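You operate a simulated robot arm through the tools that you are given. There is no shell and no other tool. Be economical: measure what you need, move in short steps, check, and stop when the job is done.

You run a simulated two-armed robot. Do the job below in one go: nothing can be reset, and whatever is moved stays where it is left.

JOB
Swap the small screen's black caster for the spare foot's blue caster.
Fine: the black caster goes in the last cup; hold the spare foot still while you pull; push the blue caster home.

It is judged by the outcome, as a careful person would: the job done as asked, and still so three seconds after it is handed in. It fails if anything else is knocked over, pushed out of place, dropped, spilled or broken.

ROBOT AND FRAMES
Two 7-joint arms with two-finger parallel grippers on one trunk, on a base that drives. Base frame: it is fixed to the floor where the robot stands at the start and does not move with it; the origin is under the middle of the robot, x ahead of it, y to its left, z up. Lengths are in cm, angles in degrees, forces in N, time in s.
The left shoulder is at the start at [11, 16.9, 151.1], the right one opposite. With the tool pointing down near the work surface each hand reaches from about 38 to 72 cm from the robot's upright axis, wherever it stands, measured 20 degrees to its own side. Places, roughly: blue caster [75, -150, 100]; caster socket [60, 0, 90]; last cup [60, -110, 90]; spare foot [75, -150, 100]. Payload 1.57 kg a hand.
The tool frame of a hand sits at the grasp point between the pads (the TCP): z along the fingers, y along the line on which they close. The tips reach 3 cm beyond it. The gripper opens to 8 cm. The fingers are 1.7 cm wide and 1.2 cm thick; the gripper's body (4 by 8.2 cm) begins 8 cm behind the TCP.
Orientation is that of the tool frame in the base frame, as a unit quaternion [x, y, z, w]. With the fingers straight down and closing along the base's y, the tool's x points along the base's -x, its y along +y and its z along -z.

CONTROLS
- The arms move only by the tool servo_tool. It takes "left_plan", "right_plan" or both (then of equal length, played together; a hand with none holds still); each is a list of rows, each a list of 7 numbers: the shift along the tool's x, y, z in units of 20 mm (1.0 is 20 mm), then the turn, a rotation vector about the tool's x, y, z in units of 4 degrees (1.0 is 4 degrees), then the finger opening in cm, from 0 to 8. In form: [[dx, dy, dz, ax, ay, az, hand], ...]. A call has 1 to 8 rows; each row shifts and turns the commanded pose from where the row before left it, along the tool's axes as they then stand. A call with a number of a shift or a turn outside -1 to 1 is refused whole. Rows are played at 5 a second. More than 5 cm and 8.6 degrees between two rows, or a gripper value outside its range, and nothing of the call is played. A pose out of reach is approached as far as the arm can. The call stops where the force on the tool passes 40 N (or 10 N more than at its start, if that is more) or the arm is blocked; 0.2 s more then pass. Each finger travels about 7.2 cm/s and halts on what it meets, pressing with about 43 N; the grip force reading is that of the motor and also rises with nothing between the fingers. The clock runs only during rows and for 0.2 s after the last one: add rows that do not move to give the fingers time. The reply holds the time, the measured pose of the TCP, the force on the tool along the base axes, the opening and the grip force, in the units named above and with some noise, with the torque about the TCP (base axes, N m) and any sound that the robot's microphone picked up.
- Cameras (640 x 400 px; columns grow to the right, rows downward): "scene" is now at [15.78, 1.36, 170.18]; the picture's right is [0.23, -0.97, 0.00], its down [-0.75, -0.18, -0.64] and it looks along [0.62, 0.15, -0.77] (base axes); focal length 264 px, centre (320, 200). "left" rides on the left gripper at [7.2, 0.7, -12.2] in its tool frame; the picture's right is [-0.09, 1.00, 0.00], its down [-0.84, -0.08, -0.54] and it looks along [-0.54, -0.05, 0.84] (tool axes); focal length 238 px, centre (320, 200). "right" rides on the right gripper at [7.2, -0.7, -12.2] in its tool frame; the picture's right is [0.09, 1.00, 0.00], its down [-0.84, 0.08, -0.54] and it looks along [-0.54, 0.05, 0.84] (tool axes); focal length 238 px, centre (320, 200). There is no depth. A picture from a camera that has moved, and an enlarged one, comes with that camera's place and axes in the base frame and with its lens. The place of the scene camera against the robot may be out by one fixed shift of up to 1.2 cm in any direction.
- grab_frame(camera): a new picture of that camera. No time passes.
- move_column(by): slides the trunk up (or, below 0, down) by that many cm; the arms and the scene camera ride with it, the base frame stays. It gives what a move gives, with no picture.
- roll_base(legs): drives the robot by 1 to 6 legs, each [ahead, left, turn to the left] in cm, cm and degrees, along the robot's own axes; the way and the turn of a leg run together, so that a leg with both is an arc; at most 150 cm and 180 degrees a leg. The arms and the cameras ride along, it lands a little off, and it stops where it bumps. It gives what a move gives.
- pan_tilt(pan, tilt): turns the head with the scene camera to pan (to the left, within 86 degrees either way) and tilt (down, from -29 to 69), counted from straight ahead of the robot. It gives what a move gives.
- close_up(camera, box): a new picture of the part [left, top, right, bottom] of that camera's present view, enlarged. No time passes.
- hand_in(): hands the job in; it is judged then, once.

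Go step by step. Nothing tells you exact positions but the pictures and the camera data: compare them with the known pose of the tool, close in by small moves and look again before you grip or let go. The budget is 120 turns and 92 pictures, counting those below and the enlarged ones. Unless the task says otherwise, let go and move clear before handing in, and close with one line.

The tools are called after ">>>" by a JSON object that holds its "name" and its "arguments". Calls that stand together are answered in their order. servo_tool: Moves the arms, as the interface text tells. Its arguments: {"type":"object","properties":{"left_plan":{"type":"array","items":{"type":"array","items":{"type":"number"}}},"right_plan":{"type":"array","items":{"type":"array","items":{"type":"number"}}}},"required":[]} The other tools are called the same way: move_column (by) slides the trunk up or down; roll_base (legs) drives the base; pan_tilt (pan, tilt) turns the head that bears the scene camera; grab_frame (camera) takes a picture; close_up (camera, box) takes an enlarged picture of a part of a camera's view; hand_in () hands the job in.

At the start:

```text
time_s: 0.0
left_tool_pos: [65.38, 28.11, 99.99]
left_orientation: [0.0, 1.0, 0.0, 0.001]
left_ft_force: [0.1, -0.9, -0.8]
left_torque: [0.0, 0.0, 0.0]
left_width: 8.0
left_gripper_force: 0.0
right_tool_pos: [67.0, -23.82, 99.92]
right_orientation: [0.0, 1.0, -0.001, 0.0]
right_ft_force: [-1.0, 0.3, -0.3]
right_torque: [0.0, -0.01, -0.01]
right_width: 7.99
right_gripper_force: 0.2
trunk travel left (down, up): [-82.5, 6.5]
robot x, y, heading: [0.14, 0.04, 0.1]
head pan, tilt: [13.3, 50.5]
```

scene: 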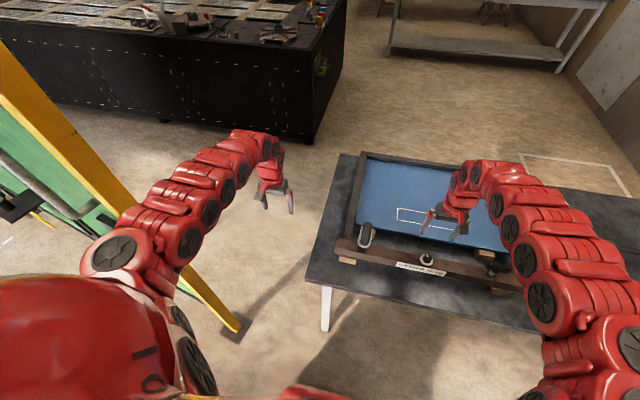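
right: 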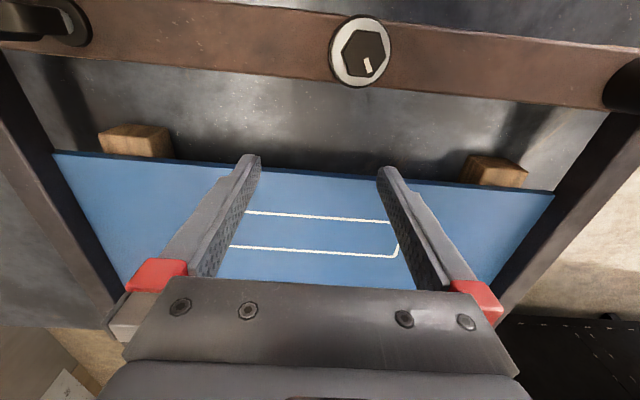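
left: 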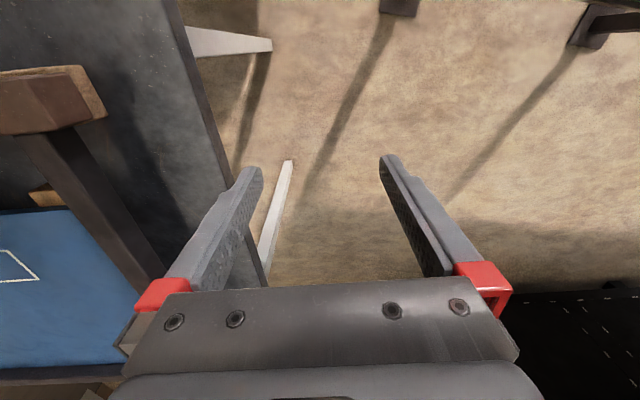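

I see a framed blue screen lying on a table ahead with some sort of fittings on its near rail. I'll enlarge that and look to the right for the cups and the spare foot.

>>> {"name": "close_up", "arguments": {"camera": "scene", "box": [300, 140, 560, 302]}}

>>> {"name": "pan_tilt", "arguments": {"pan": -50, "tilt": 35}}

>>> {"name": "grab_frame", "arguments": {"camera": "scene"}}

```text
2.46 times, centred on (430, 221) of scene
camera zoom: at [15.78, 1.36, 170.18], right [0.23, -0.97, 0.0], down [-0.75, -0.18, -0.64], along [0.62, 0.15, -0.77], focal length 650 px, centre (49, 148)
```

zoom: 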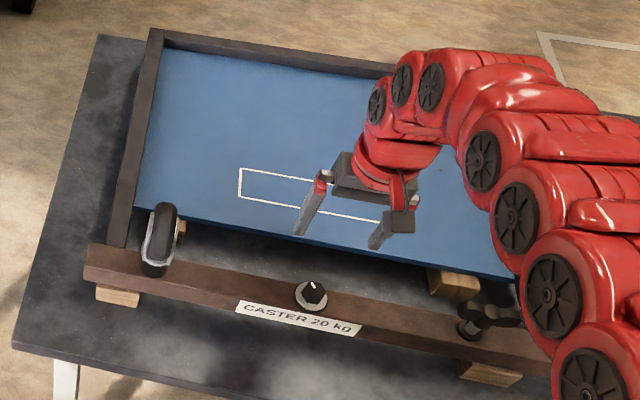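

```text
time_s: 1.3
left_tool_pos: [65.5, 27.98, 99.99]
left_orientation: [0.0, 1.0, 0.0, 0.001]
left_ft_force: [0.1, 0.0, 0.4]
left_torque: [-0.03, 0.01, 0.03]
left_width: 7.99
left_gripper_force: 0.2
right_tool_pos: [66.99, -23.81, 99.85]
right_orientation: [0.0, 1.0, 0.0, 0.001]
right_ft_force: [-0.3, -0.7, 0.2]
right_torque: [0.01, -0.01, 0.02]
right_width: 7.97
right_gripper_force: 0.0
trunk travel left (down, up): [-82.5, 6.5]
robot x, y, heading: [-0.1, 0.42, -0.1]
head pan, tilt: [-50.0, 35.0]
```

```text
87 pictures are left
camera scene: at [13.99, -7.14, 172.42], right [-0.77, -0.64, 0.0], down [-0.37, 0.44, -0.82], along [0.53, -0.63, -0.57], focal length 264 px, centre (320, 200)
```

scene: 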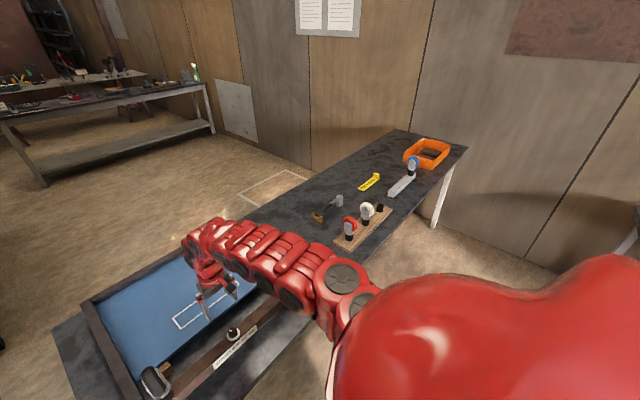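

The far end of the table holds a wooden cup rack (red, white casters, one dark thing), and a grey bar with a blue caster near an orange bin. I'll enlarge both.

>>> {"name": "close_up", "arguments": {"camera": "scene", "box": [300, 120, 480, 260]}}

>>> {"name": "close_up", "arguments": {"camera": "right", "box": [280, 0, 440, 100]}}

>>> {"name": "close_up", "arguments": {"camera": "scene", "box": [50, 240, 350, 400]}}

```text
2.86 times, centred on (390, 190) of scene
camera zoom: at [13.99, -7.14, 172.42], right [-0.77, -0.64, 0.0], down [-0.37, 0.44, -0.82], along [0.53, -0.63, -0.57], focal length 754 px, centre (120, 229)
```

zoom: 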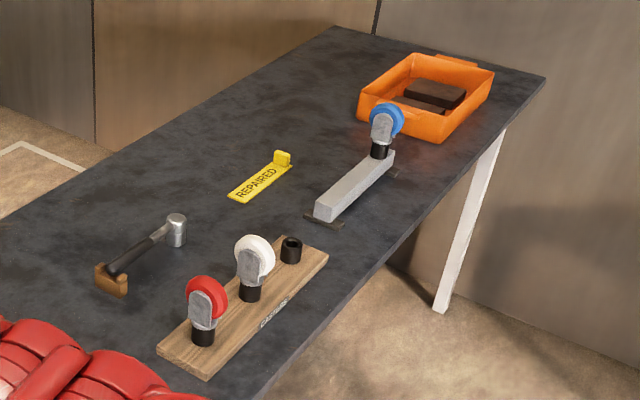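

```text
4.00 times, centred on (360, 50) of right
camera zoom: at [59.83, -24.64, 112.09], right [-0.09, 1.0, 0.0], down [0.84, 0.08, 0.54], along [0.54, 0.05, -0.84], focal length 953 px, centre (160, 800)
```

zoom: 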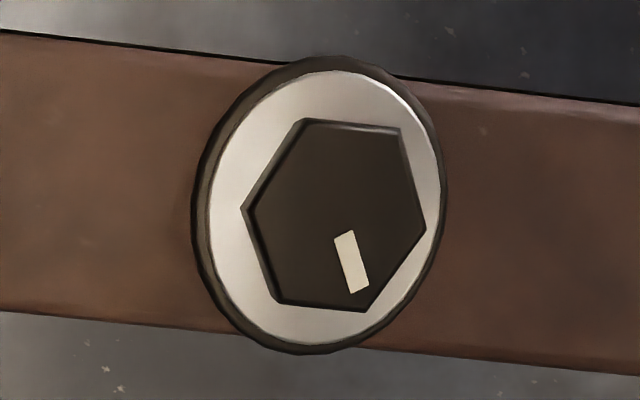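

```text
2.13 times, centred on (200, 320) of scene
camera zoom: at [13.99, -7.14, 172.42], right [-0.77, -0.64, 0.0], down [-0.37, 0.44, -0.82], along [0.53, -0.63, -0.57], focal length 563 px, centre (576, -56)
```

zoom: 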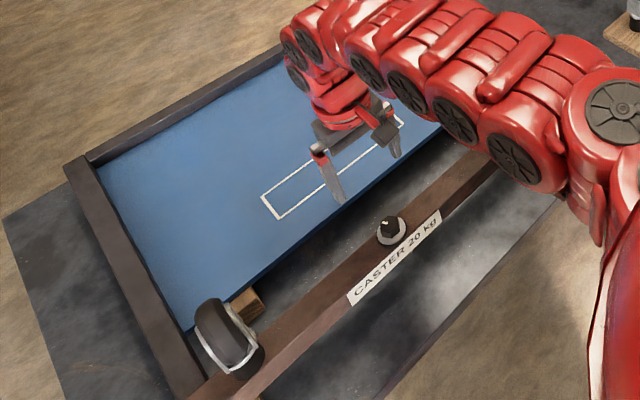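

>>> {"name": "pan_tilt", "arguments": {"pan": -10, "tilt": 55}}

>>> {"name": "grab_frame", "arguments": {"camera": "scene"}}

```text
time_s: 2.4
left_tool_pos: [65.43, 28.04, 99.87]
left_orientation: [0.0, 1.0, -0.001, 0.0]
left_ft_force: [0.8, -0.3, 0.1]
left_torque: [0.01, -0.05, 0.0]
left_width: 8.02
left_gripper_force: 0.1
right_tool_pos: [66.99, -23.82, 99.99]
right_orientation: [0.001, 1.0, 0.0, 0.0]
right_ft_force: [-0.5, -0.6, 0.2]
right_torque: [-0.01, 0.0, 0.01]
right_width: 7.99
right_gripper_force: 0.1
trunk travel left (down, up): [-82.5, 6.5]
robot x, y, heading: [0.15, 0.03, -0.1]
head pan, tilt: [-10.0, 55.0]
```

```text
83 pictures are left
camera scene: at [15.43, -1.66, 169.6], right [-0.17, -0.98, 0.0], down [-0.81, 0.14, -0.57], along [0.56, -0.1, -0.82], focal length 264 px, centre (320, 200)
```

scene: 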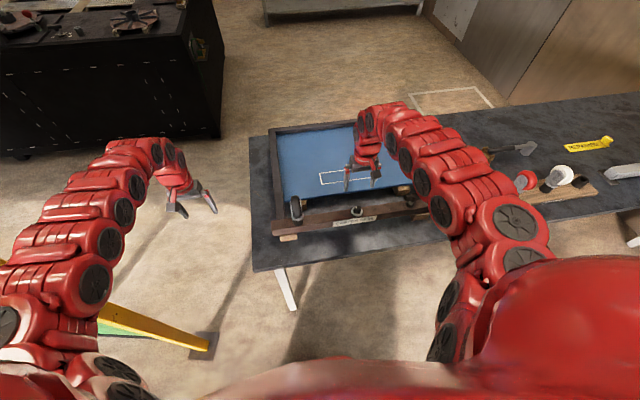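

>>> {"name": "close_up", "arguments": {"camera": "scene", "box": [270, 180, 370, 245]}}

>>> {"name": "close_up", "arguments": {"camera": "right", "box": [0, 0, 200, 125]}}

>>> {"name": "close_up", "arguments": {"camera": "left", "box": [0, 40, 256, 200]}}

```text
6.15 times, centred on (320, 212) of scene
camera zoom: at [15.43, -1.66, 169.6], right [-0.17, -0.98, 0.0], down [-0.81, 0.14, -0.57], along [0.56, -0.1, -0.82], focal length 1624 px, centre (320, 123)
```

zoom: 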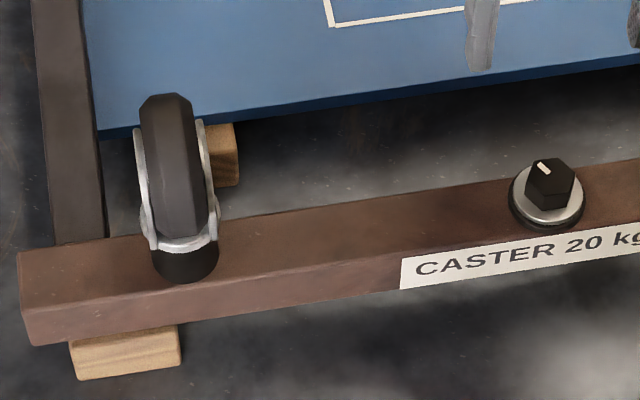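

```text
3.20 times, centred on (100, 62) of right
camera zoom: at [59.83, -24.64, 112.08], right [-0.09, 1.0, 0.0], down [0.84, 0.08, 0.54], along [0.54, 0.05, -0.84], focal length 763 px, centre (1024, 640)
```

zoom: 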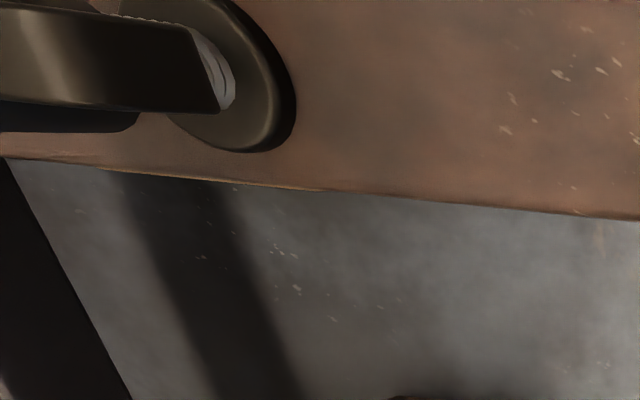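

```text
2.50 times, centred on (128, 120) of left
camera zoom: at [58.28, 28.7, 112.0], right [0.09, 1.0, 0.0], down [0.84, -0.08, 0.54], along [0.54, -0.05, -0.84], focal length 596 px, centre (800, 400)
```

zoom: 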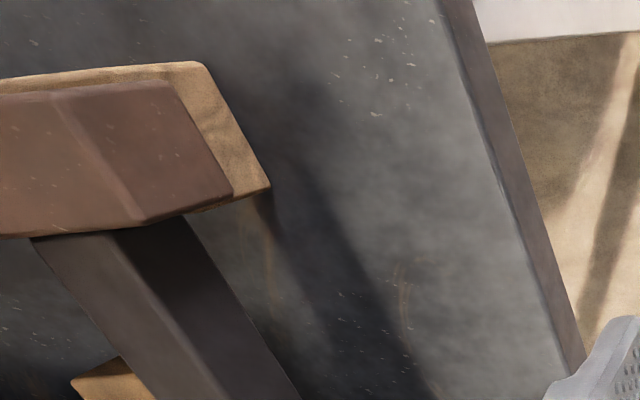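

>>> {"name": "close_up", "arguments": {"camera": "scene", "box": [370, 170, 450, 220]}}

>>> {"name": "servo_tool", "arguments": {"right_plan": [[1, 0, -1, 0, 0, 0, 8], [1, 0, -1, 0, 0, 0, 8], [1, 0, -1, 0, 0, 0, 8], [1, 0, -1, 0, 0, 0, 8], [1, 0, 0, 0, 0, 0, 8]]}}

>>> {"name": "grab_frame", "arguments": {"camera": "right"}}

```text
8.00 times, centred on (410, 195) of scene
camera zoom: at [15.43, -1.66, 169.6], right [-0.17, -0.98, 0.0], down [-0.81, 0.14, -0.57], along [0.56, -0.1, -0.82], focal length 2112 px, centre (-400, 240)
```

zoom: 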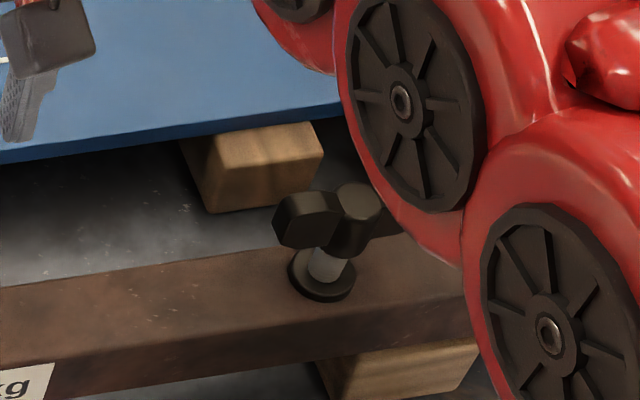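

```text
time_s: 3.6
left_tool_pos: [65.33, 28.05, 100.08]
left_orientation: [0.0, 1.0, 0.0, -0.001]
left_ft_force: [0.1, -0.3, 0.1]
left_torque: [0.0, -0.02, 0.0]
left_width: 7.98
left_gripper_force: 0.1
right_tool_pos: [63.48, -24.93, 106.69]
right_orientation: [-0.001, 1.0, -0.001, -0.001]
right_ft_force: [0.6, -0.1, 0.0]
right_torque: [-0.01, -0.01, -0.01]
right_width: 8.01
right_gripper_force: 0.0
right hand out of reach, approached as far as the arm can: row 3, 4, 5
trunk travel left (down, up): [-82.5, 6.5]
robot x, y, heading: [0.1, 0.07, 0.1]
head pan, tilt: [-10.0, 55.0]
```

```text
78 pictures are left
camera right: at [56.34, -25.74, 118.8], right [-0.09, 1.0, 0.0], down [0.84, 0.08, 0.54], along [0.54, 0.05, -0.84], focal length 238 px, centre (320, 200)
```

right: 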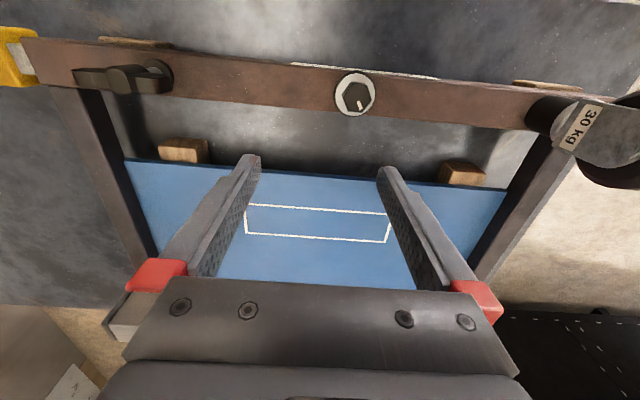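

The black caster ("30 kg") stands upright in the rail's left end near [60.5, -1.5], axle along y, base about z 92; a dial and a wing knob sit further along the rail. I'll raise the trunk and bring the left hand over for a closer look.

>>> {"name": "move_column", "arguments": {"by": 6}}

>>> {"name": "servo_tool", "arguments": {"left_plan": [[0, -1, -1, 0, 0, 0, 8], [0, -1, -1, 0, 0, 0, 8], [0, -1, -1, 0, 0, 0, 8], [0, -1, 0, 0, 0, 0, 8], [0, -1, 0, 0, 0, 0, 8], [0, -1, 0, 0, 0, 0, 8], [0, -1, 0, 0, 0, 0, 8], [0, 0, 0, 0, 0, 0, 8]]}}

>>> {"name": "grab_frame", "arguments": {"camera": "left"}}

```text
time_s: 4.6
left_tool_pos: [65.48, 28.05, 105.96]
left_orientation: [0.0, 1.0, 0.0, 0.001]
left_ft_force: [-0.5, 1.2, 0.1]
left_torque: [0.0, 0.0, 0.03]
left_width: 8.01
left_gripper_force: 0.1
right_tool_pos: [63.49, -24.94, 112.56]
right_orientation: [0.001, 1.0, 0.001, -0.001]
right_ft_force: [-1.3, -0.6, 0.3]
right_torque: [0.03, 0.02, 0.02]
right_width: 8.01
right_gripper_force: 0.1
trunk travel left (down, up): [-88.5, 0.5]
robot x, y, heading: [0.24, 0.24, 0.1]
head pan, tilt: [-10.0, 55.0]
```

```text
time_s: 6.4
left_tool_pos: [65.27, 14.15, 112.02]
left_orientation: [0.0, 1.0, 0.0, 0.0]
left_ft_force: [0.0, -0.4, 0.3]
left_torque: [0.01, 0.0, 0.04]
left_width: 8.02
left_gripper_force: 0.0
right_tool_pos: [63.49, -24.88, 112.64]
right_orientation: [0.0, 1.0, 0.0, -0.001]
right_ft_force: [0.2, 0.4, -0.6]
right_torque: [0.05, -0.01, 0.03]
right_width: 8.04
right_gripper_force: 0.0
trunk travel left (down, up): [-88.5, 0.5]
robot x, y, heading: [-0.18, 0.01, 0.1]
head pan, tilt: [-10.0, 55.0]
```

```text
77 pictures are left
camera left: at [58.14, 14.79, 124.05], right [0.09, 1.0, 0.0], down [0.84, -0.08, 0.54], along [0.54, -0.05, -0.84], focal length 238 px, centre (320, 200)
```

left: 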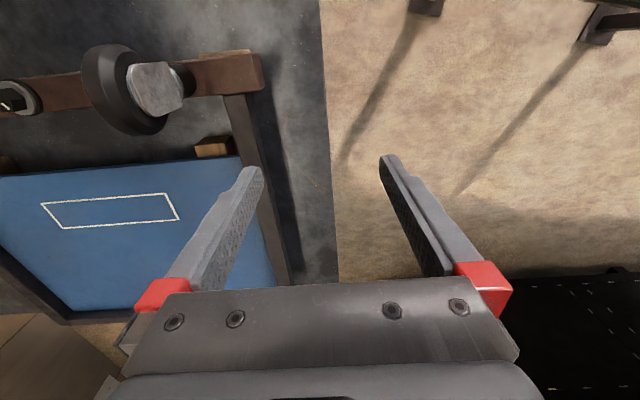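

>>> {"name": "servo_tool", "arguments": {"left_plan": [[0, -1, 0, 0, 0, 0, 8], [0, -1, 0, 0, 0, 0, 8], [0, -1, 0, 0, 0, 0, 8], [0, -1, 0, 0, 0, 0, 8], [0, -1, 0, 0, 0, 0, 8], [0, -1, 0, 0, 0, 0, 8], [0, -1, 0, 0, 0, 0, 8], [0, 0, 0, 0, 0, 0, 8]]}}

>>> {"name": "grab_frame", "arguments": {"camera": "left"}}

>>> {"name": "grab_frame", "arguments": {"camera": "right"}}

```text
time_s: 8.2
left_tool_pos: [65.57, 0.13, 112.14]
left_orientation: [0.0, 1.0, 0.0, 0.0]
left_ft_force: [0.6, 0.8, 0.6]
left_torque: [0.04, -0.01, 0.0]
left_width: 8.03
left_gripper_force: 0.1
right_tool_pos: [63.52, -24.82, 112.58]
right_orientation: [0.0, 1.0, 0.0, -0.001]
right_ft_force: [0.3, 0.4, -0.3]
right_torque: [-0.05, -0.02, -0.01]
right_width: 8.0
right_gripper_force: 0.0
trunk travel left (down, up): [-88.5, 0.5]
robot x, y, heading: [-0.28, 0.15, 0.1]
head pan, tilt: [-10.0, 55.0]
```

```text
76 pictures are left
camera left: at [58.43, 0.76, 124.02], right [0.09, 1.0, 0.0], down [0.84, -0.08, 0.54], along [0.54, -0.05, -0.84], focal length 238 px, centre (320, 200)
```

left: 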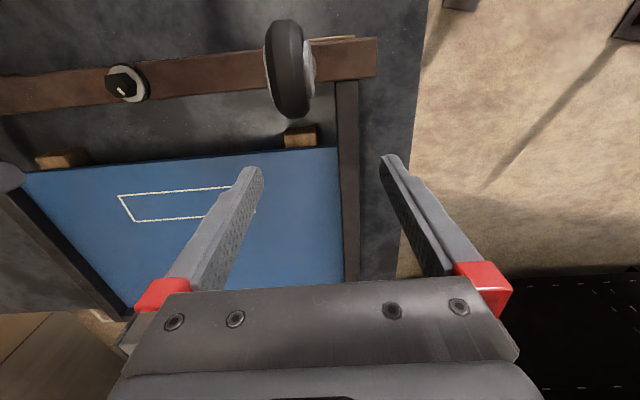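

```text
75 pictures are left
camera right: at [56.36, -25.67, 124.79], right [-0.09, 1.0, 0.0], down [0.84, 0.08, 0.54], along [0.54, 0.05, -0.84], focal length 238 px, centre (320, 200)
```

right: 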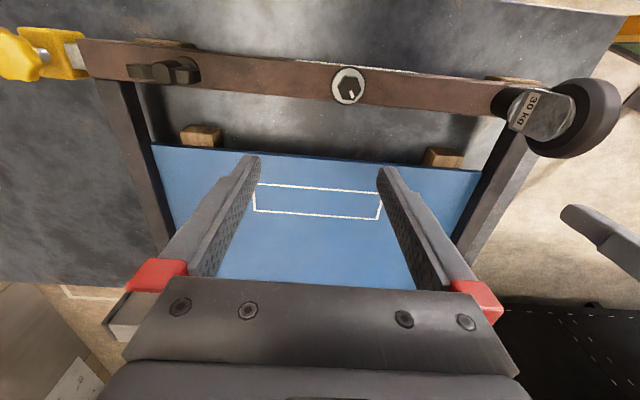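

>>> {"name": "close_up", "arguments": {"camera": "right", "box": [0, 10, 220, 130]}}

>>> {"name": "close_up", "arguments": {"camera": "right", "box": [470, 50, 640, 170]}}

>>> {"name": "close_up", "arguments": {"camera": "left", "box": [220, 0, 400, 140]}}

```text
2.91 times, centred on (110, 70) of right
camera zoom: at [56.36, -25.67, 124.79], right [-0.09, 1.0, 0.0], down [0.84, 0.08, 0.54], along [0.54, 0.05, -0.84], focal length 693 px, centre (931, 578)
```

zoom: 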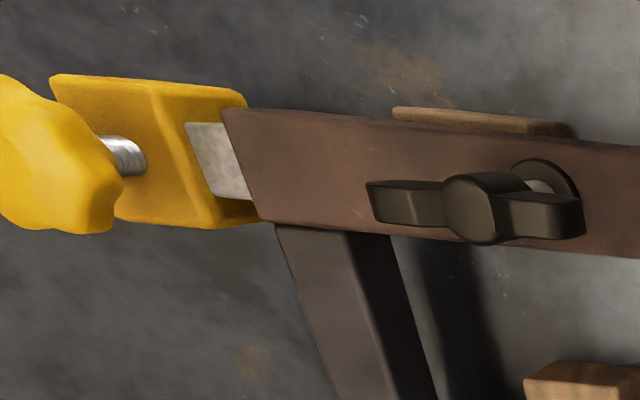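

```text
3.33 times, centred on (555, 110) of right
camera zoom: at [56.36, -25.67, 124.79], right [-0.09, 1.0, 0.0], down [0.84, 0.08, 0.54], along [0.54, 0.05, -0.84], focal length 794 px, centre (-463, 500)
```

zoom: 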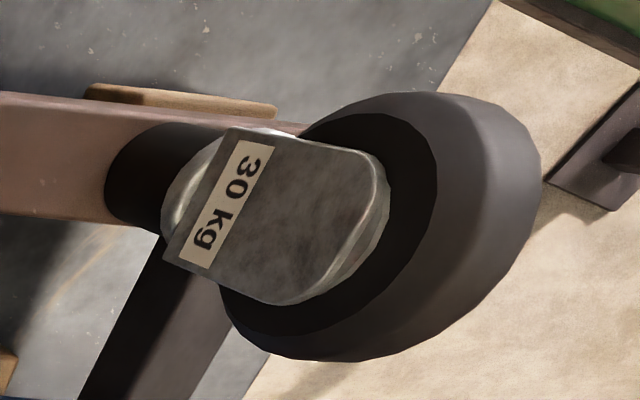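

```text
2.86 times, centred on (310, 70) of left
camera zoom: at [58.43, 0.76, 124.02], right [0.09, 1.0, 0.0], down [0.84, -0.08, 0.54], along [0.54, -0.05, -0.84], focal length 681 px, centre (349, 571)
```

zoom: 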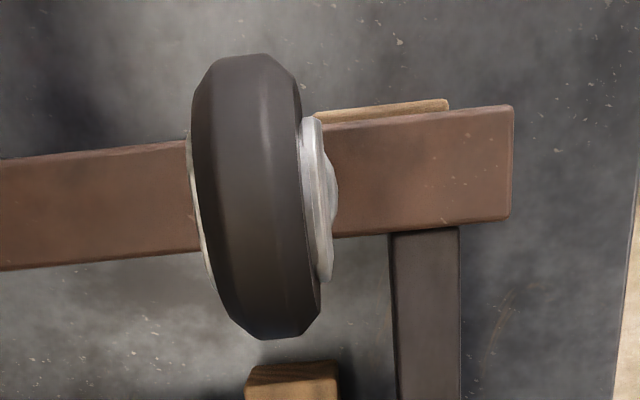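

Rail is clamped at its right end; the black caster is a plain upright push-in with flat cheeks along y, centre about [60, -2]. I line up the left hand above it.

>>> {"name": "servo_tool", "arguments": {"left_plan": [[0.7, -0.5, 0, 0, 0, 0, 8], [0.7, -0.55, 0, 0, 0, 0, 8], [0.7, 0, 0, 0, 0, 0, 8], [0.65, 0, 0, 0, 0, 0, 8], [0, 0, 0, 0, 0, 0, 8]]}}

>>> {"name": "grab_frame", "arguments": {"camera": "left"}}

>>> {"name": "grab_frame", "arguments": {"camera": "right"}}

```text
time_s: 9.4
left_tool_pos: [60.39, -2.22, 112.0]
left_orientation: [0.0, 1.0, 0.001, -0.002]
left_ft_force: [0.9, -0.2, 0.7]
left_torque: [-0.01, -0.01, -0.03]
left_width: 8.0
left_gripper_force: 0.1
left hand out of reach, approached as far as the arm can: row 4
right_tool_pos: [63.47, -25.01, 112.7]
right_orientation: [0.001, 1.0, 0.0, -0.001]
right_ft_force: [-0.2, -0.4, 0.2]
right_torque: [-0.02, 0.01, 0.0]
right_width: 8.01
right_gripper_force: 0.0
trunk travel left (down, up): [-88.5, 0.5]
robot x, y, heading: [-0.04, -0.13, 0.0]
head pan, tilt: [-10.0, 55.0]
```

```text
71 pictures are left
camera left: at [53.31, -1.56, 124.05], right [0.09, 1.0, 0.0], down [0.84, -0.08, 0.54], along [0.54, -0.05, -0.84], focal length 238 px, centre (320, 200)
```

left: 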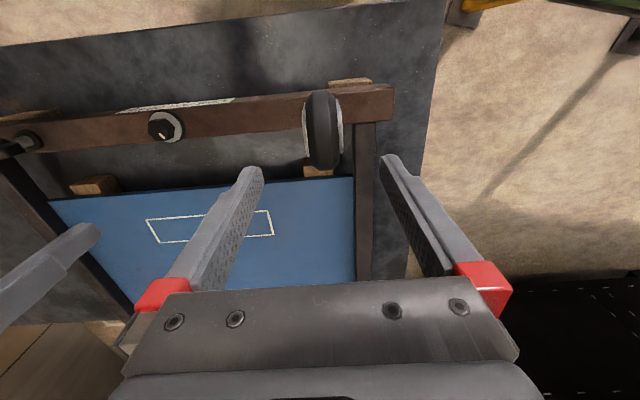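

```text
70 pictures are left
camera right: at [56.38, -25.73, 124.77], right [-0.09, 1.0, 0.0], down [0.84, 0.08, 0.54], along [0.54, 0.05, -0.84], focal length 238 px, centre (320, 200)
```

right: 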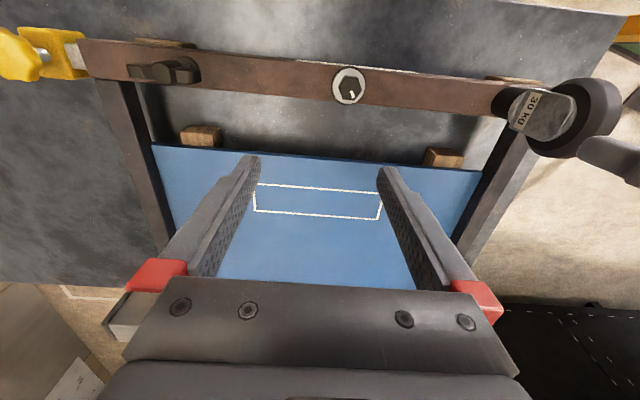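

>>> {"name": "servo_tool", "arguments": {"left_plan": [[0, 0.1, 1, 0, 0, 0, 8], [0, 0, 1, 0, 0, 0, 8], [0, 0, 1, 0, 0, 0, 8], [0, 0, 0.75, 0, 0, 0, 8], [0, 0, 0, 0, 0, 0, 8]]}}

>>> {"name": "grab_frame", "arguments": {"camera": "right"}}

>>> {"name": "grab_frame", "arguments": {"camera": "left"}}

```text
time_s: 10.6
left_tool_pos: [60.3, -2.03, 104.33]
left_orientation: [0.0, 1.0, -0.001, 0.0]
left_ft_force: [1.0, 0.5, -0.1]
left_torque: [-0.01, 0.0, -0.02]
left_width: 8.0
left_gripper_force: 0.1
right_tool_pos: [63.54, -24.95, 112.59]
right_orientation: [0.001, 1.0, 0.0, -0.001]
right_ft_force: [-0.1, 1.0, 0.0]
right_torque: [-0.03, -0.01, 0.0]
right_width: 8.01
right_gripper_force: 0.1
trunk travel left (down, up): [-88.5, 0.5]
robot x, y, heading: [-0.1, 0.14, 0.0]
head pan, tilt: [-10.0, 55.0]
```

```text
69 pictures are left
camera right: at [56.36, -25.7, 124.79], right [-0.09, 1.0, 0.0], down [0.84, 0.08, 0.54], along [0.54, 0.05, -0.84], focal length 238 px, centre (320, 200)
```

right: 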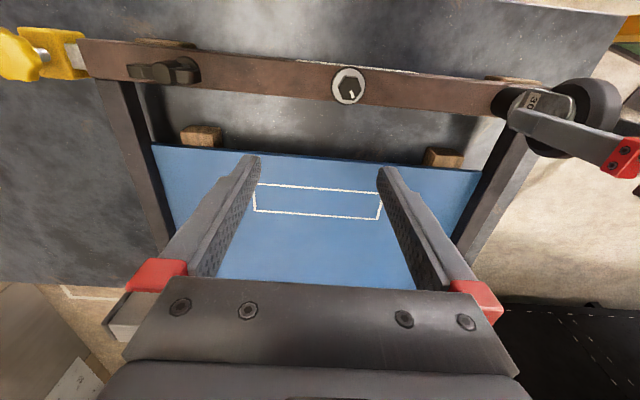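

```text
68 pictures are left
camera left: at [53.08, -1.35, 116.39], right [0.09, 1.0, 0.0], down [0.84, -0.08, 0.54], along [0.54, -0.05, -0.84], focal length 238 px, centre (320, 200)
```

left: 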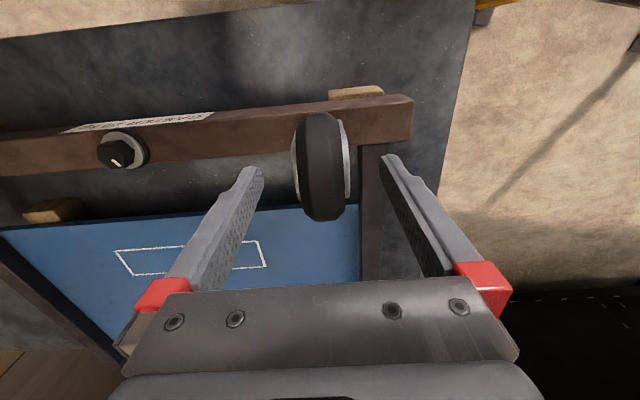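

>>> {"name": "servo_tool", "arguments": {"left_plan": [[0, 0, 1, 0, 0, 0, 8], [0, 0, 1, 0, 0, 0, 8], [0, 0, 0.8, 0, 0, 0, 8], [0, 0, 0, 0, 0, 0, 8]]}}

>>> {"name": "close_up", "arguments": {"camera": "right", "box": [470, 50, 640, 170]}}

>>> {"name": "grab_frame", "arguments": {"camera": "left"}}

```text
time_s: 11.6
left_tool_pos: [60.24, -2.11, 98.8]
left_orientation: [0.001, 1.0, 0.0, 0.0]
left_ft_force: [-0.2, 0.8, -0.4]
left_torque: [0.0, -0.02, -0.01]
left_width: 7.98
left_gripper_force: 0.1
right_tool_pos: [63.5, -25.04, 112.67]
right_orientation: [0.0, 1.0, 0.0, 0.0]
right_ft_force: [-0.1, -0.1, 0.4]
right_torque: [0.01, 0.01, 0.0]
right_width: 8.0
right_gripper_force: 0.0
trunk travel left (down, up): [-88.5, 0.5]
robot x, y, heading: [-0.18, 0.26, 0.1]
head pan, tilt: [-10.0, 55.0]
```

```text
3.33 times, centred on (555, 110) of right
camera zoom: at [56.37, -25.72, 124.77], right [-0.09, 1.0, 0.0], down [0.84, 0.08, 0.54], along [0.54, 0.05, -0.84], focal length 794 px, centre (-463, 500)
```

zoom: 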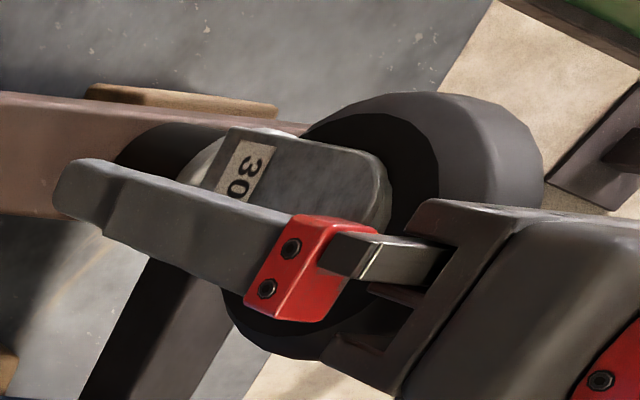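

```text
66 pictures are left
camera left: at [53.12, -1.42, 110.81], right [0.09, 1.0, 0.0], down [0.84, -0.08, 0.54], along [0.54, -0.05, -0.84], focal length 238 px, centre (320, 200)
```

left: 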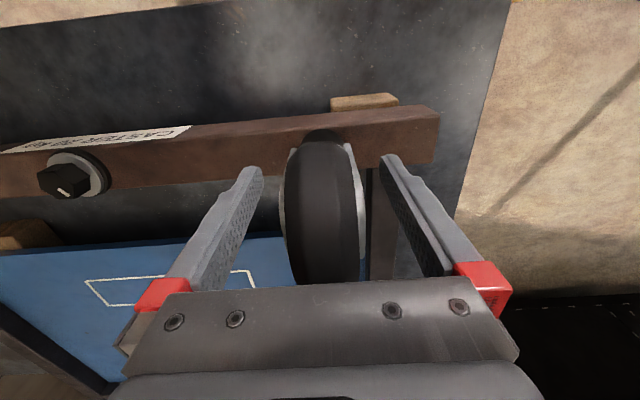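

The cheeks run from about z 97.5 to 103, with the cup just beneath, so I raise 3 cm to hold only the fork, then close.

>>> {"name": "servo_tool", "arguments": {"left_plan": [[0.1, 0.05, -1, 0, 0, 0, 8], [0, 0, -0.55, 0, 0, 0, 8], [0, 0, 0, 0, 0, 0, 8]]}}

>>> {"name": "servo_tool", "arguments": {"left_plan": [[0, 0, 0, 0, 0, 0, 5], [0, 0, 0, 0, 0, 0, 4], [0, 0, 0, 0, 0, 0, 3], [0, 0, 0, 0, 0, 0, 2], [0, 0, 0, 0, 0, 0, 2]]}}

>>> {"name": "close_up", "arguments": {"camera": "right", "box": [470, 50, 640, 170]}}

```text
time_s: 12.4
left_tool_pos: [60.28, -1.83, 101.95]
left_orientation: [0.0, 1.0, 0.0, 0.0]
left_ft_force: [-0.6, 0.6, 0.1]
left_torque: [-0.01, 0.01, 0.02]
left_width: 8.01
left_gripper_force: 0.0
right_tool_pos: [63.58, -24.98, 112.68]
right_orientation: [0.0, 1.0, 0.0, -0.002]
right_ft_force: [-0.2, -0.1, 0.1]
right_torque: [0.01, 0.01, 0.01]
right_width: 7.98
right_gripper_force: 0.1
trunk travel left (down, up): [-88.5, 0.5]
robot x, y, heading: [-0.12, -0.09, -0.0]
head pan, tilt: [-10.0, 55.0]
```

```text
time_s: 13.6
left_tool_pos: [60.27, -1.92, 102.02]
left_orientation: [0.0, 1.0, 0.0, 0.0]
left_ft_force: [0.1, 2.9, -0.5]
left_torque: [0.28, -0.03, -0.02]
left_width: 3.47
left_gripper_force: 41.7
right_tool_pos: [63.52, -24.95, 112.58]
right_orientation: [0.0, 1.0, 0.0, -0.001]
right_ft_force: [-0.9, -0.6, 0.0]
right_torque: [0.01, -0.01, 0.01]
right_width: 8.01
right_gripper_force: 0.1
trunk travel left (down, up): [-88.5, 0.5]
robot x, y, heading: [0.1, 0.06, -0.1]
head pan, tilt: [-10.0, 55.0]
```

```text
3.33 times, centred on (555, 110) of right
camera zoom: at [56.37, -25.66, 124.78], right [-0.09, 1.0, 0.0], down [0.84, 0.08, 0.54], along [0.54, 0.05, -0.84], focal length 794 px, centre (-463, 500)
```

zoom: 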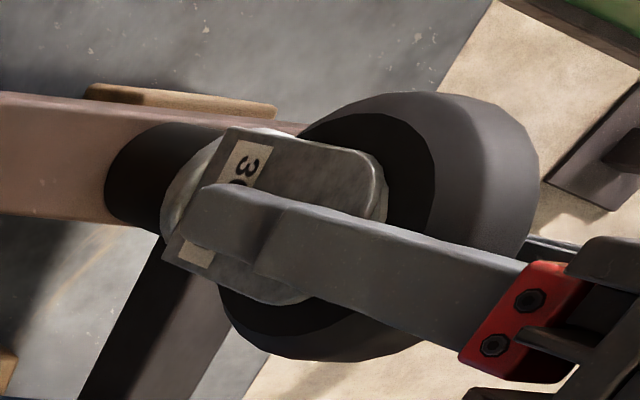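

The fork is gripped (3.5 cm), well centred. Now I pull straight up in small steps.

>>> {"name": "servo_tool", "arguments": {"left_plan": [[0, 0, -0.2, 0, 0, 0, 2], [0, 0, -0.2, 0, 0, 0, 2], [0, 0, -0.2, 0, 0, 0, 2], [0, 0, 0, 0, 0, 0, 2]]}}

>>> {"name": "close_up", "arguments": {"camera": "right", "box": [470, 50, 640, 170]}}

```text
time_s: 14.6
left_tool_pos: [60.2, -2.04, 103.04]
left_orientation: [0.001, 1.0, 0.0, -0.001]
left_ft_force: [-0.7, 3.0, -5.9]
left_torque: [0.25, 0.04, -0.05]
left_width: 3.49
left_gripper_force: 41.8
right_tool_pos: [63.57, -24.94, 112.66]
right_orientation: [-0.001, 1.0, -0.001, -0.002]
right_ft_force: [0.3, -0.7, -0.1]
right_torque: [0.04, 0.02, -0.03]
right_width: 8.0
right_gripper_force: 0.1
trunk travel left (down, up): [-88.5, 0.5]
robot x, y, heading: [0.09, -0.04, 0.0]
head pan, tilt: [-10.0, 55.0]
```

```text
3.33 times, centred on (555, 110) of right
camera zoom: at [56.41, -25.66, 124.76], right [-0.09, 1.0, 0.0], down [0.84, 0.08, 0.54], along [0.54, 0.05, -0.84], focal length 794 px, centre (-463, 500)
```

zoom: 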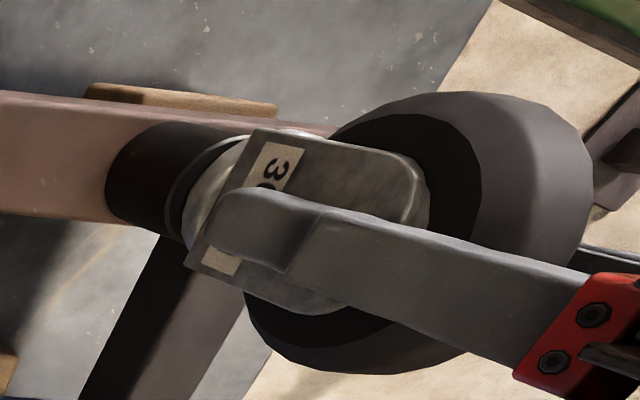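

It's sliding out with the cup staying put. Continue up.

>>> {"name": "servo_tool", "arguments": {"left_plan": [[0, 0, -0.3, 0, 0, 0, 2], [0, 0, -0.4, 0, 0, 0, 2], [0, 0, -0.5, 0, 0, 0, 2], [0, 0, -0.5, 0, 0, 0, 2], [0, 0, -0.5, 0, 0, 0, 2], [0, 0, -0.5, 0, 0, 0, 2], [0, 0, 0, 0, 0, 0, 2]]}}

>>> {"name": "grab_frame", "arguments": {"camera": "right"}}

>>> {"name": "grab_frame", "arguments": {"camera": "left"}}

```text
time_s: 16.2
left_tool_pos: [60.0, -2.11, 108.48]
left_orientation: [-0.001, 1.0, 0.001, -0.001]
left_ft_force: [1.1, -0.2, -3.5]
left_torque: [0.0, 0.0, 0.01]
left_width: 3.49
left_gripper_force: 42.3
right_tool_pos: [63.64, -24.96, 112.55]
right_orientation: [0.001, 1.0, 0.001, -0.002]
right_ft_force: [0.2, -0.1, -0.1]
right_torque: [0.0, -0.04, 0.0]
right_width: 7.97
right_gripper_force: 0.2
trunk travel left (down, up): [-88.5, 0.5]
robot x, y, heading: [0.18, -0.1, -0.1]
head pan, tilt: [-10.0, 55.0]
```

```text
63 pictures are left
camera right: at [56.41, -25.72, 124.75], right [-0.09, 1.0, 0.0], down [0.84, 0.08, 0.54], along [0.54, 0.05, -0.84], focal length 238 px, centre (320, 200)
```

right: 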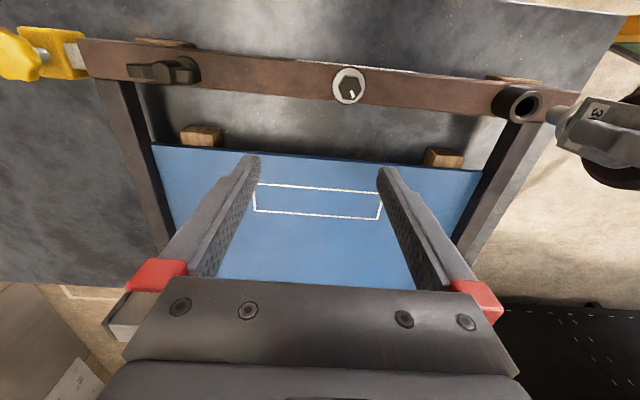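

```text
62 pictures are left
camera left: at [52.9, -1.37, 120.44], right [0.09, 1.0, 0.0], down [0.84, -0.08, 0.54], along [0.54, -0.05, -0.84], focal length 238 px, centre (320, 200)
```

left: 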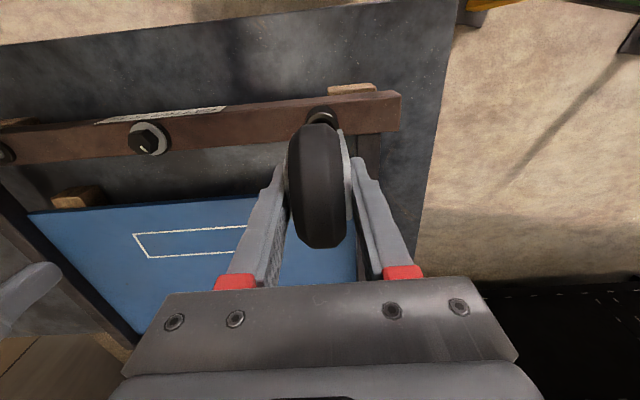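

The black caster is out, a plain pin stem. I'll lift a little, and check the floor to the right before driving around.

>>> {"name": "servo_tool", "arguments": {"left_plan": [[0, 0, -0.8, 0, 0, 0, 2], [0, 0, -0.8, 0, 0, 0, 2], [0, 0, 0, 0, 0, 0, 2]]}}

>>> {"name": "pan_tilt", "arguments": {"pan": -80, "tilt": 40}}

>>> {"name": "grab_frame", "arguments": {"camera": "scene"}}

```text
time_s: 17.0
left_tool_pos: [60.44, -1.96, 111.64]
left_orientation: [0.001, 1.0, 0.001, -0.002]
left_ft_force: [-0.3, -0.9, -3.5]
left_torque: [0.0, 0.01, -0.01]
left_width: 3.48
left_gripper_force: 42.0
left hand out of reach, approached as far as the arm can: row 2
right_tool_pos: [63.57, -24.96, 112.6]
right_orientation: [0.0, 1.0, -0.001, -0.001]
right_ft_force: [-1.1, -1.0, 0.8]
right_torque: [-0.01, 0.02, -0.02]
right_width: 8.01
right_gripper_force: 0.0
trunk travel left (down, up): [-88.5, 0.5]
robot x, y, heading: [-0.01, -0.09, -0.1]
head pan, tilt: [-10.0, 55.0]
```

```text
time_s: 18.4
left_tool_pos: [60.34, -2.07, 111.71]
left_orientation: [0.0, 1.0, 0.001, -0.001]
left_ft_force: [0.1, -0.9, -3.0]
left_torque: [0.0, 0.0, 0.0]
left_width: 3.45
left_gripper_force: 42.0
right_tool_pos: [63.52, -24.98, 112.66]
right_orientation: [0.0, 1.0, 0.0, -0.001]
right_ft_force: [-0.4, -0.6, -0.5]
right_torque: [-0.01, -0.02, 0.02]
right_width: 8.05
right_gripper_force: 0.0
trunk travel left (down, up): [-88.5, 0.5]
robot x, y, heading: [0.05, 0.11, 0.2]
head pan, tilt: [-80.0, 40.0]
```

```text
61 pictures are left
camera scene: at [9.85, -8.77, 177.66], right [-0.98, -0.17, 0.0], down [-0.11, 0.63, -0.77], along [0.13, -0.75, -0.64], focal length 264 px, centre (320, 200)
```

scene: 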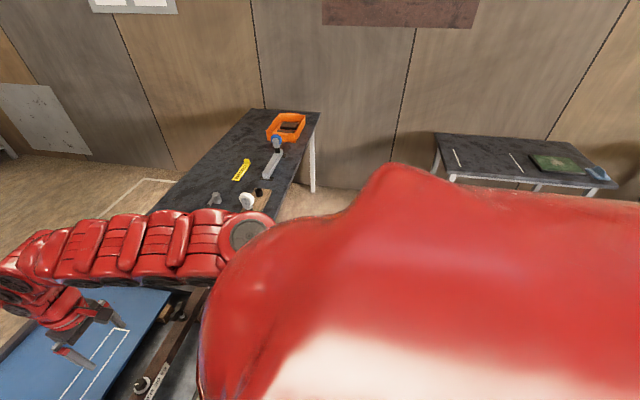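

Path is clear if I back off only about 25 cm (another table stands behind right). Back 25, then right 100.

>>> {"name": "roll_base", "arguments": {"legs": [[-25, 0, 0], [0, -100, 0]]}}

>>> {"name": "pan_tilt", "arguments": {"pan": -25, "tilt": 40}}

>>> {"name": "grab_frame", "arguments": {"camera": "scene"}}

>>> {"name": "grab_frame", "arguments": {"camera": "left"}}

```text
time_s: 25.1
left_tool_pos: [37.46, -104.1, 111.59]
left_orientation: [-0.011, 1.0, 0.001, -0.002]
left_ft_force: [0.2, -1.1, -3.1]
left_torque: [0.0, -0.01, 0.02]
left_width: 3.47
left_gripper_force: 42.1
right_tool_pos: [41.1, -127.05, 112.67]
right_orientation: [-0.012, 1.0, 0.0, -0.001]
right_ft_force: [-0.5, -0.3, -0.1]
right_torque: [-0.04, -0.02, 0.0]
right_width: 8.0
right_gripper_force: 0.1
trunk travel left (down, up): [-88.5, 0.5]
robot x, y, heading: [-22.96, -103.49, 1.4]
head pan, tilt: [-80.0, 40.0]
```

```text
time_s: 26.4
left_tool_pos: [37.39, -104.32, 111.71]
left_orientation: [-0.011, 1.0, 0.001, -0.002]
left_ft_force: [-0.2, -0.7, -2.4]
left_torque: [0.0, 0.0, -0.01]
left_width: 3.45
left_gripper_force: 42.1
right_tool_pos: [40.98, -127.14, 112.58]
right_orientation: [-0.012, 1.0, 0.0, -0.001]
right_ft_force: [-0.2, 0.2, 0.7]
right_torque: [0.0, 0.03, 0.01]
right_width: 7.97
right_gripper_force: 0.1
trunk travel left (down, up): [-88.5, 0.5]
robot x, y, heading: [-22.81, -103.6, 1.3]
head pan, tilt: [-25.0, 40.0]
```

```text
60 pictures are left
camera scene: at [-6.94, -107.22, 177.66], right [-0.4, -0.92, 0.0], down [-0.59, 0.26, -0.77], along [0.7, -0.31, -0.64], focal length 264 px, centre (320, 200)
```

scene: 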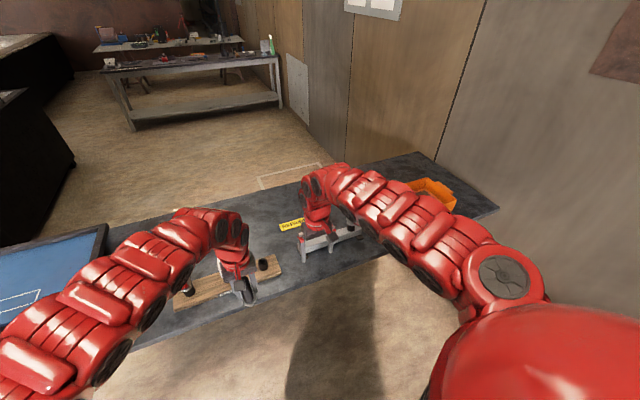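

```text
59 pictures are left
camera left: at [30.22, -103.73, 123.72], right [0.07, 1.0, 0.0], down [0.84, -0.06, 0.54], along [0.54, -0.04, -0.84], focal length 238 px, centre (320, 200)
```

left: 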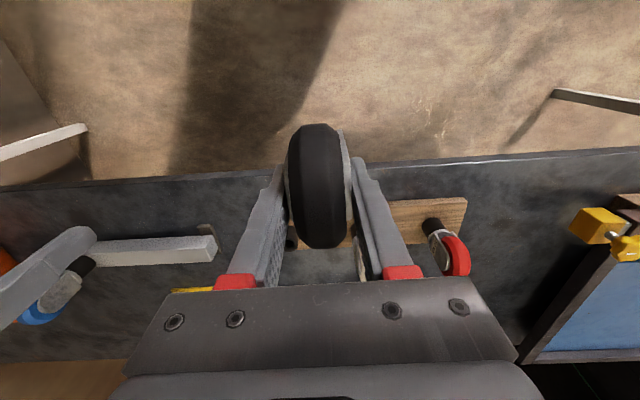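

The empty last cup is around [56, -110]; white and red occupy the others. I shift right 7 and straighten, then forward 14, and look again.

>>> {"name": "roll_base", "arguments": {"legs": [[0, -6.5, -1.3], [14, 0, 0]]}}

>>> {"name": "grab_frame", "arguments": {"camera": "left"}}

>>> {"name": "grab_frame", "arguments": {"camera": "right"}}

>>> {"name": "grab_frame", "arguments": {"camera": "scene"}}

```text
time_s: 28.3
left_tool_pos: [51.22, -112.08, 111.83]
left_orientation: [-0.002, 1.0, 0.001, -0.001]
left_ft_force: [-0.6, -0.1, -4.2]
left_torque: [0.0, -0.01, 0.02]
left_width: 3.46
left_gripper_force: 42.1
right_tool_pos: [54.46, -135.03, 112.84]
right_orientation: [-0.002, 1.0, 0.001, 0.0]
right_ft_force: [0.1, -0.3, -0.5]
right_torque: [0.03, -0.04, 0.01]
right_width: 8.0
right_gripper_force: 0.1
trunk travel left (down, up): [-88.5, 0.5]
robot x, y, heading: [-8.83, -109.94, 0.2]
head pan, tilt: [-25.0, 40.0]
```

```text
58 pictures are left
camera left: at [44.11, -111.54, 123.81], right [0.09, 1.0, 0.0], down [0.84, -0.08, 0.54], along [0.54, -0.05, -0.84], focal length 238 px, centre (320, 200)
```

left: 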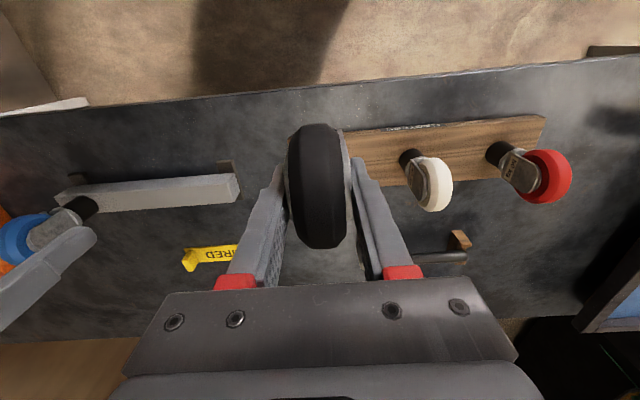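

```text
57 pictures are left
camera right: at [47.31, -135.85, 124.85], right [-0.1, 1.0, 0.0], down [0.84, 0.08, 0.54], along [0.54, 0.05, -0.84], focal length 238 px, centre (320, 200)
```

right: 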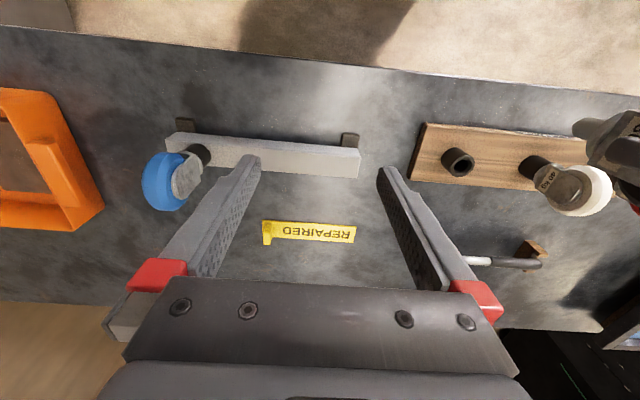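

```text
56 pictures are left
camera scene: at [6.81, -114.31, 177.69], right [-0.42, -0.91, 0.0], down [-0.58, 0.27, -0.77], along [0.7, -0.32, -0.64], focal length 264 px, centre (320, 200)
```

scene: 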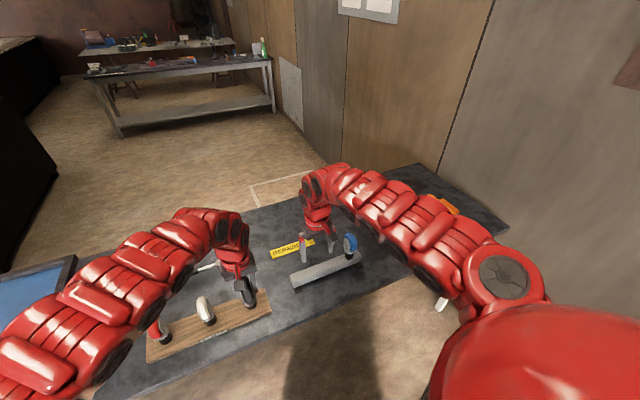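

The last cup appears near [60, -113.5], rim z ≈ 91.5. I drive 6 cm forward, then close in with the arm using the right camera.

>>> {"name": "roll_base", "arguments": {"legs": [[6.5, 0, 0]]}}

>>> {"name": "grab_frame", "arguments": {"camera": "right"}}

```text
time_s: 29.3
left_tool_pos: [57.25, -112.14, 111.86]
left_orientation: [-0.001, 1.0, 0.001, 0.0]
left_ft_force: [0.5, 0.1, -2.3]
left_torque: [-0.01, -0.05, 0.03]
left_width: 3.48
left_gripper_force: 41.7
right_tool_pos: [60.56, -134.96, 112.94]
right_orientation: [-0.001, 1.0, 0.0, 0.001]
right_ft_force: [-0.5, -0.8, 0.3]
right_torque: [0.0, -0.07, -0.01]
right_width: 8.02
right_gripper_force: 0.0
trunk travel left (down, up): [-88.5, 0.5]
robot x, y, heading: [-2.51, -109.94, 0.2]
head pan, tilt: [-25.0, 40.0]
```

```text
55 pictures are left
camera right: at [53.29, -135.77, 125.05], right [-0.1, 1.0, 0.0], down [0.84, 0.08, 0.54], along [0.54, 0.05, -0.84], focal length 238 px, centre (320, 200)
```

right: 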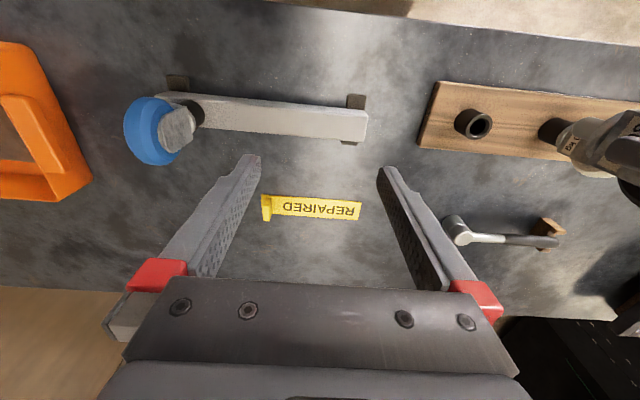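

>>> {"name": "servo_tool", "arguments": {"left_plan": [[-0.8, -0.2, 1, 0, 0, 0, 2], [-0.8, 0, 1, 0, 0, 0, 2], [0, 0, 1, 0, 0, 0, 2], [0, 0, 1, 0, 0, 0, 2], [0, 0, 0.7, 0, 0, 0, 2], [0, 0, 0, 0, 0, 0, 2]]}}

>>> {"name": "grab_frame", "arguments": {"camera": "right"}}

>>> {"name": "close_up", "arguments": {"camera": "scene", "box": [140, 220, 320, 340]}}

```text
time_s: 30.7
left_tool_pos: [61.08, -112.49, 102.25]
left_orientation: [-0.001, 1.0, 0.001, -0.002]
left_ft_force: [-0.8, 0.3, -3.2]
left_torque: [-0.02, 0.03, 0.01]
left_width: 3.47
left_gripper_force: 41.7
right_tool_pos: [61.03, -135.02, 112.61]
right_orientation: [-0.002, 1.0, 0.0, -0.002]
right_ft_force: [0.2, 0.4, 0.2]
right_torque: [0.01, 0.01, -0.01]
right_width: 8.0
right_gripper_force: 0.1
trunk travel left (down, up): [-88.5, 0.5]
robot x, y, heading: [-2.57, -110.21, 0.2]
head pan, tilt: [-25.0, 40.0]
```

```text
54 pictures are left
camera right: at [53.9, -135.76, 124.74], right [-0.1, 1.0, 0.0], down [0.84, 0.08, 0.54], along [0.54, 0.05, -0.84], focal length 238 px, centre (320, 200)
```

right: 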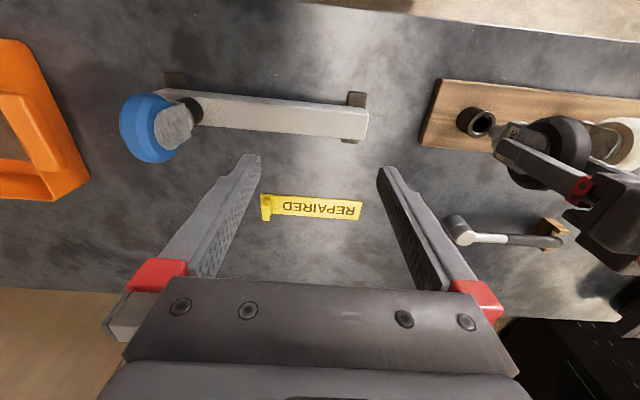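

```text
3.33 times, centred on (230, 280) of scene
camera zoom: at [13.53, -114.16, 177.65], right [-0.42, -0.91, 0.0], down [-0.58, 0.27, -0.77], along [0.69, -0.32, -0.64], focal length 880 px, centre (620, -67)
```

zoom: 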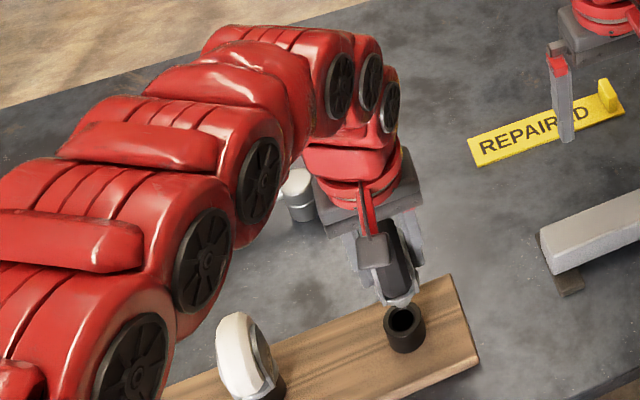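

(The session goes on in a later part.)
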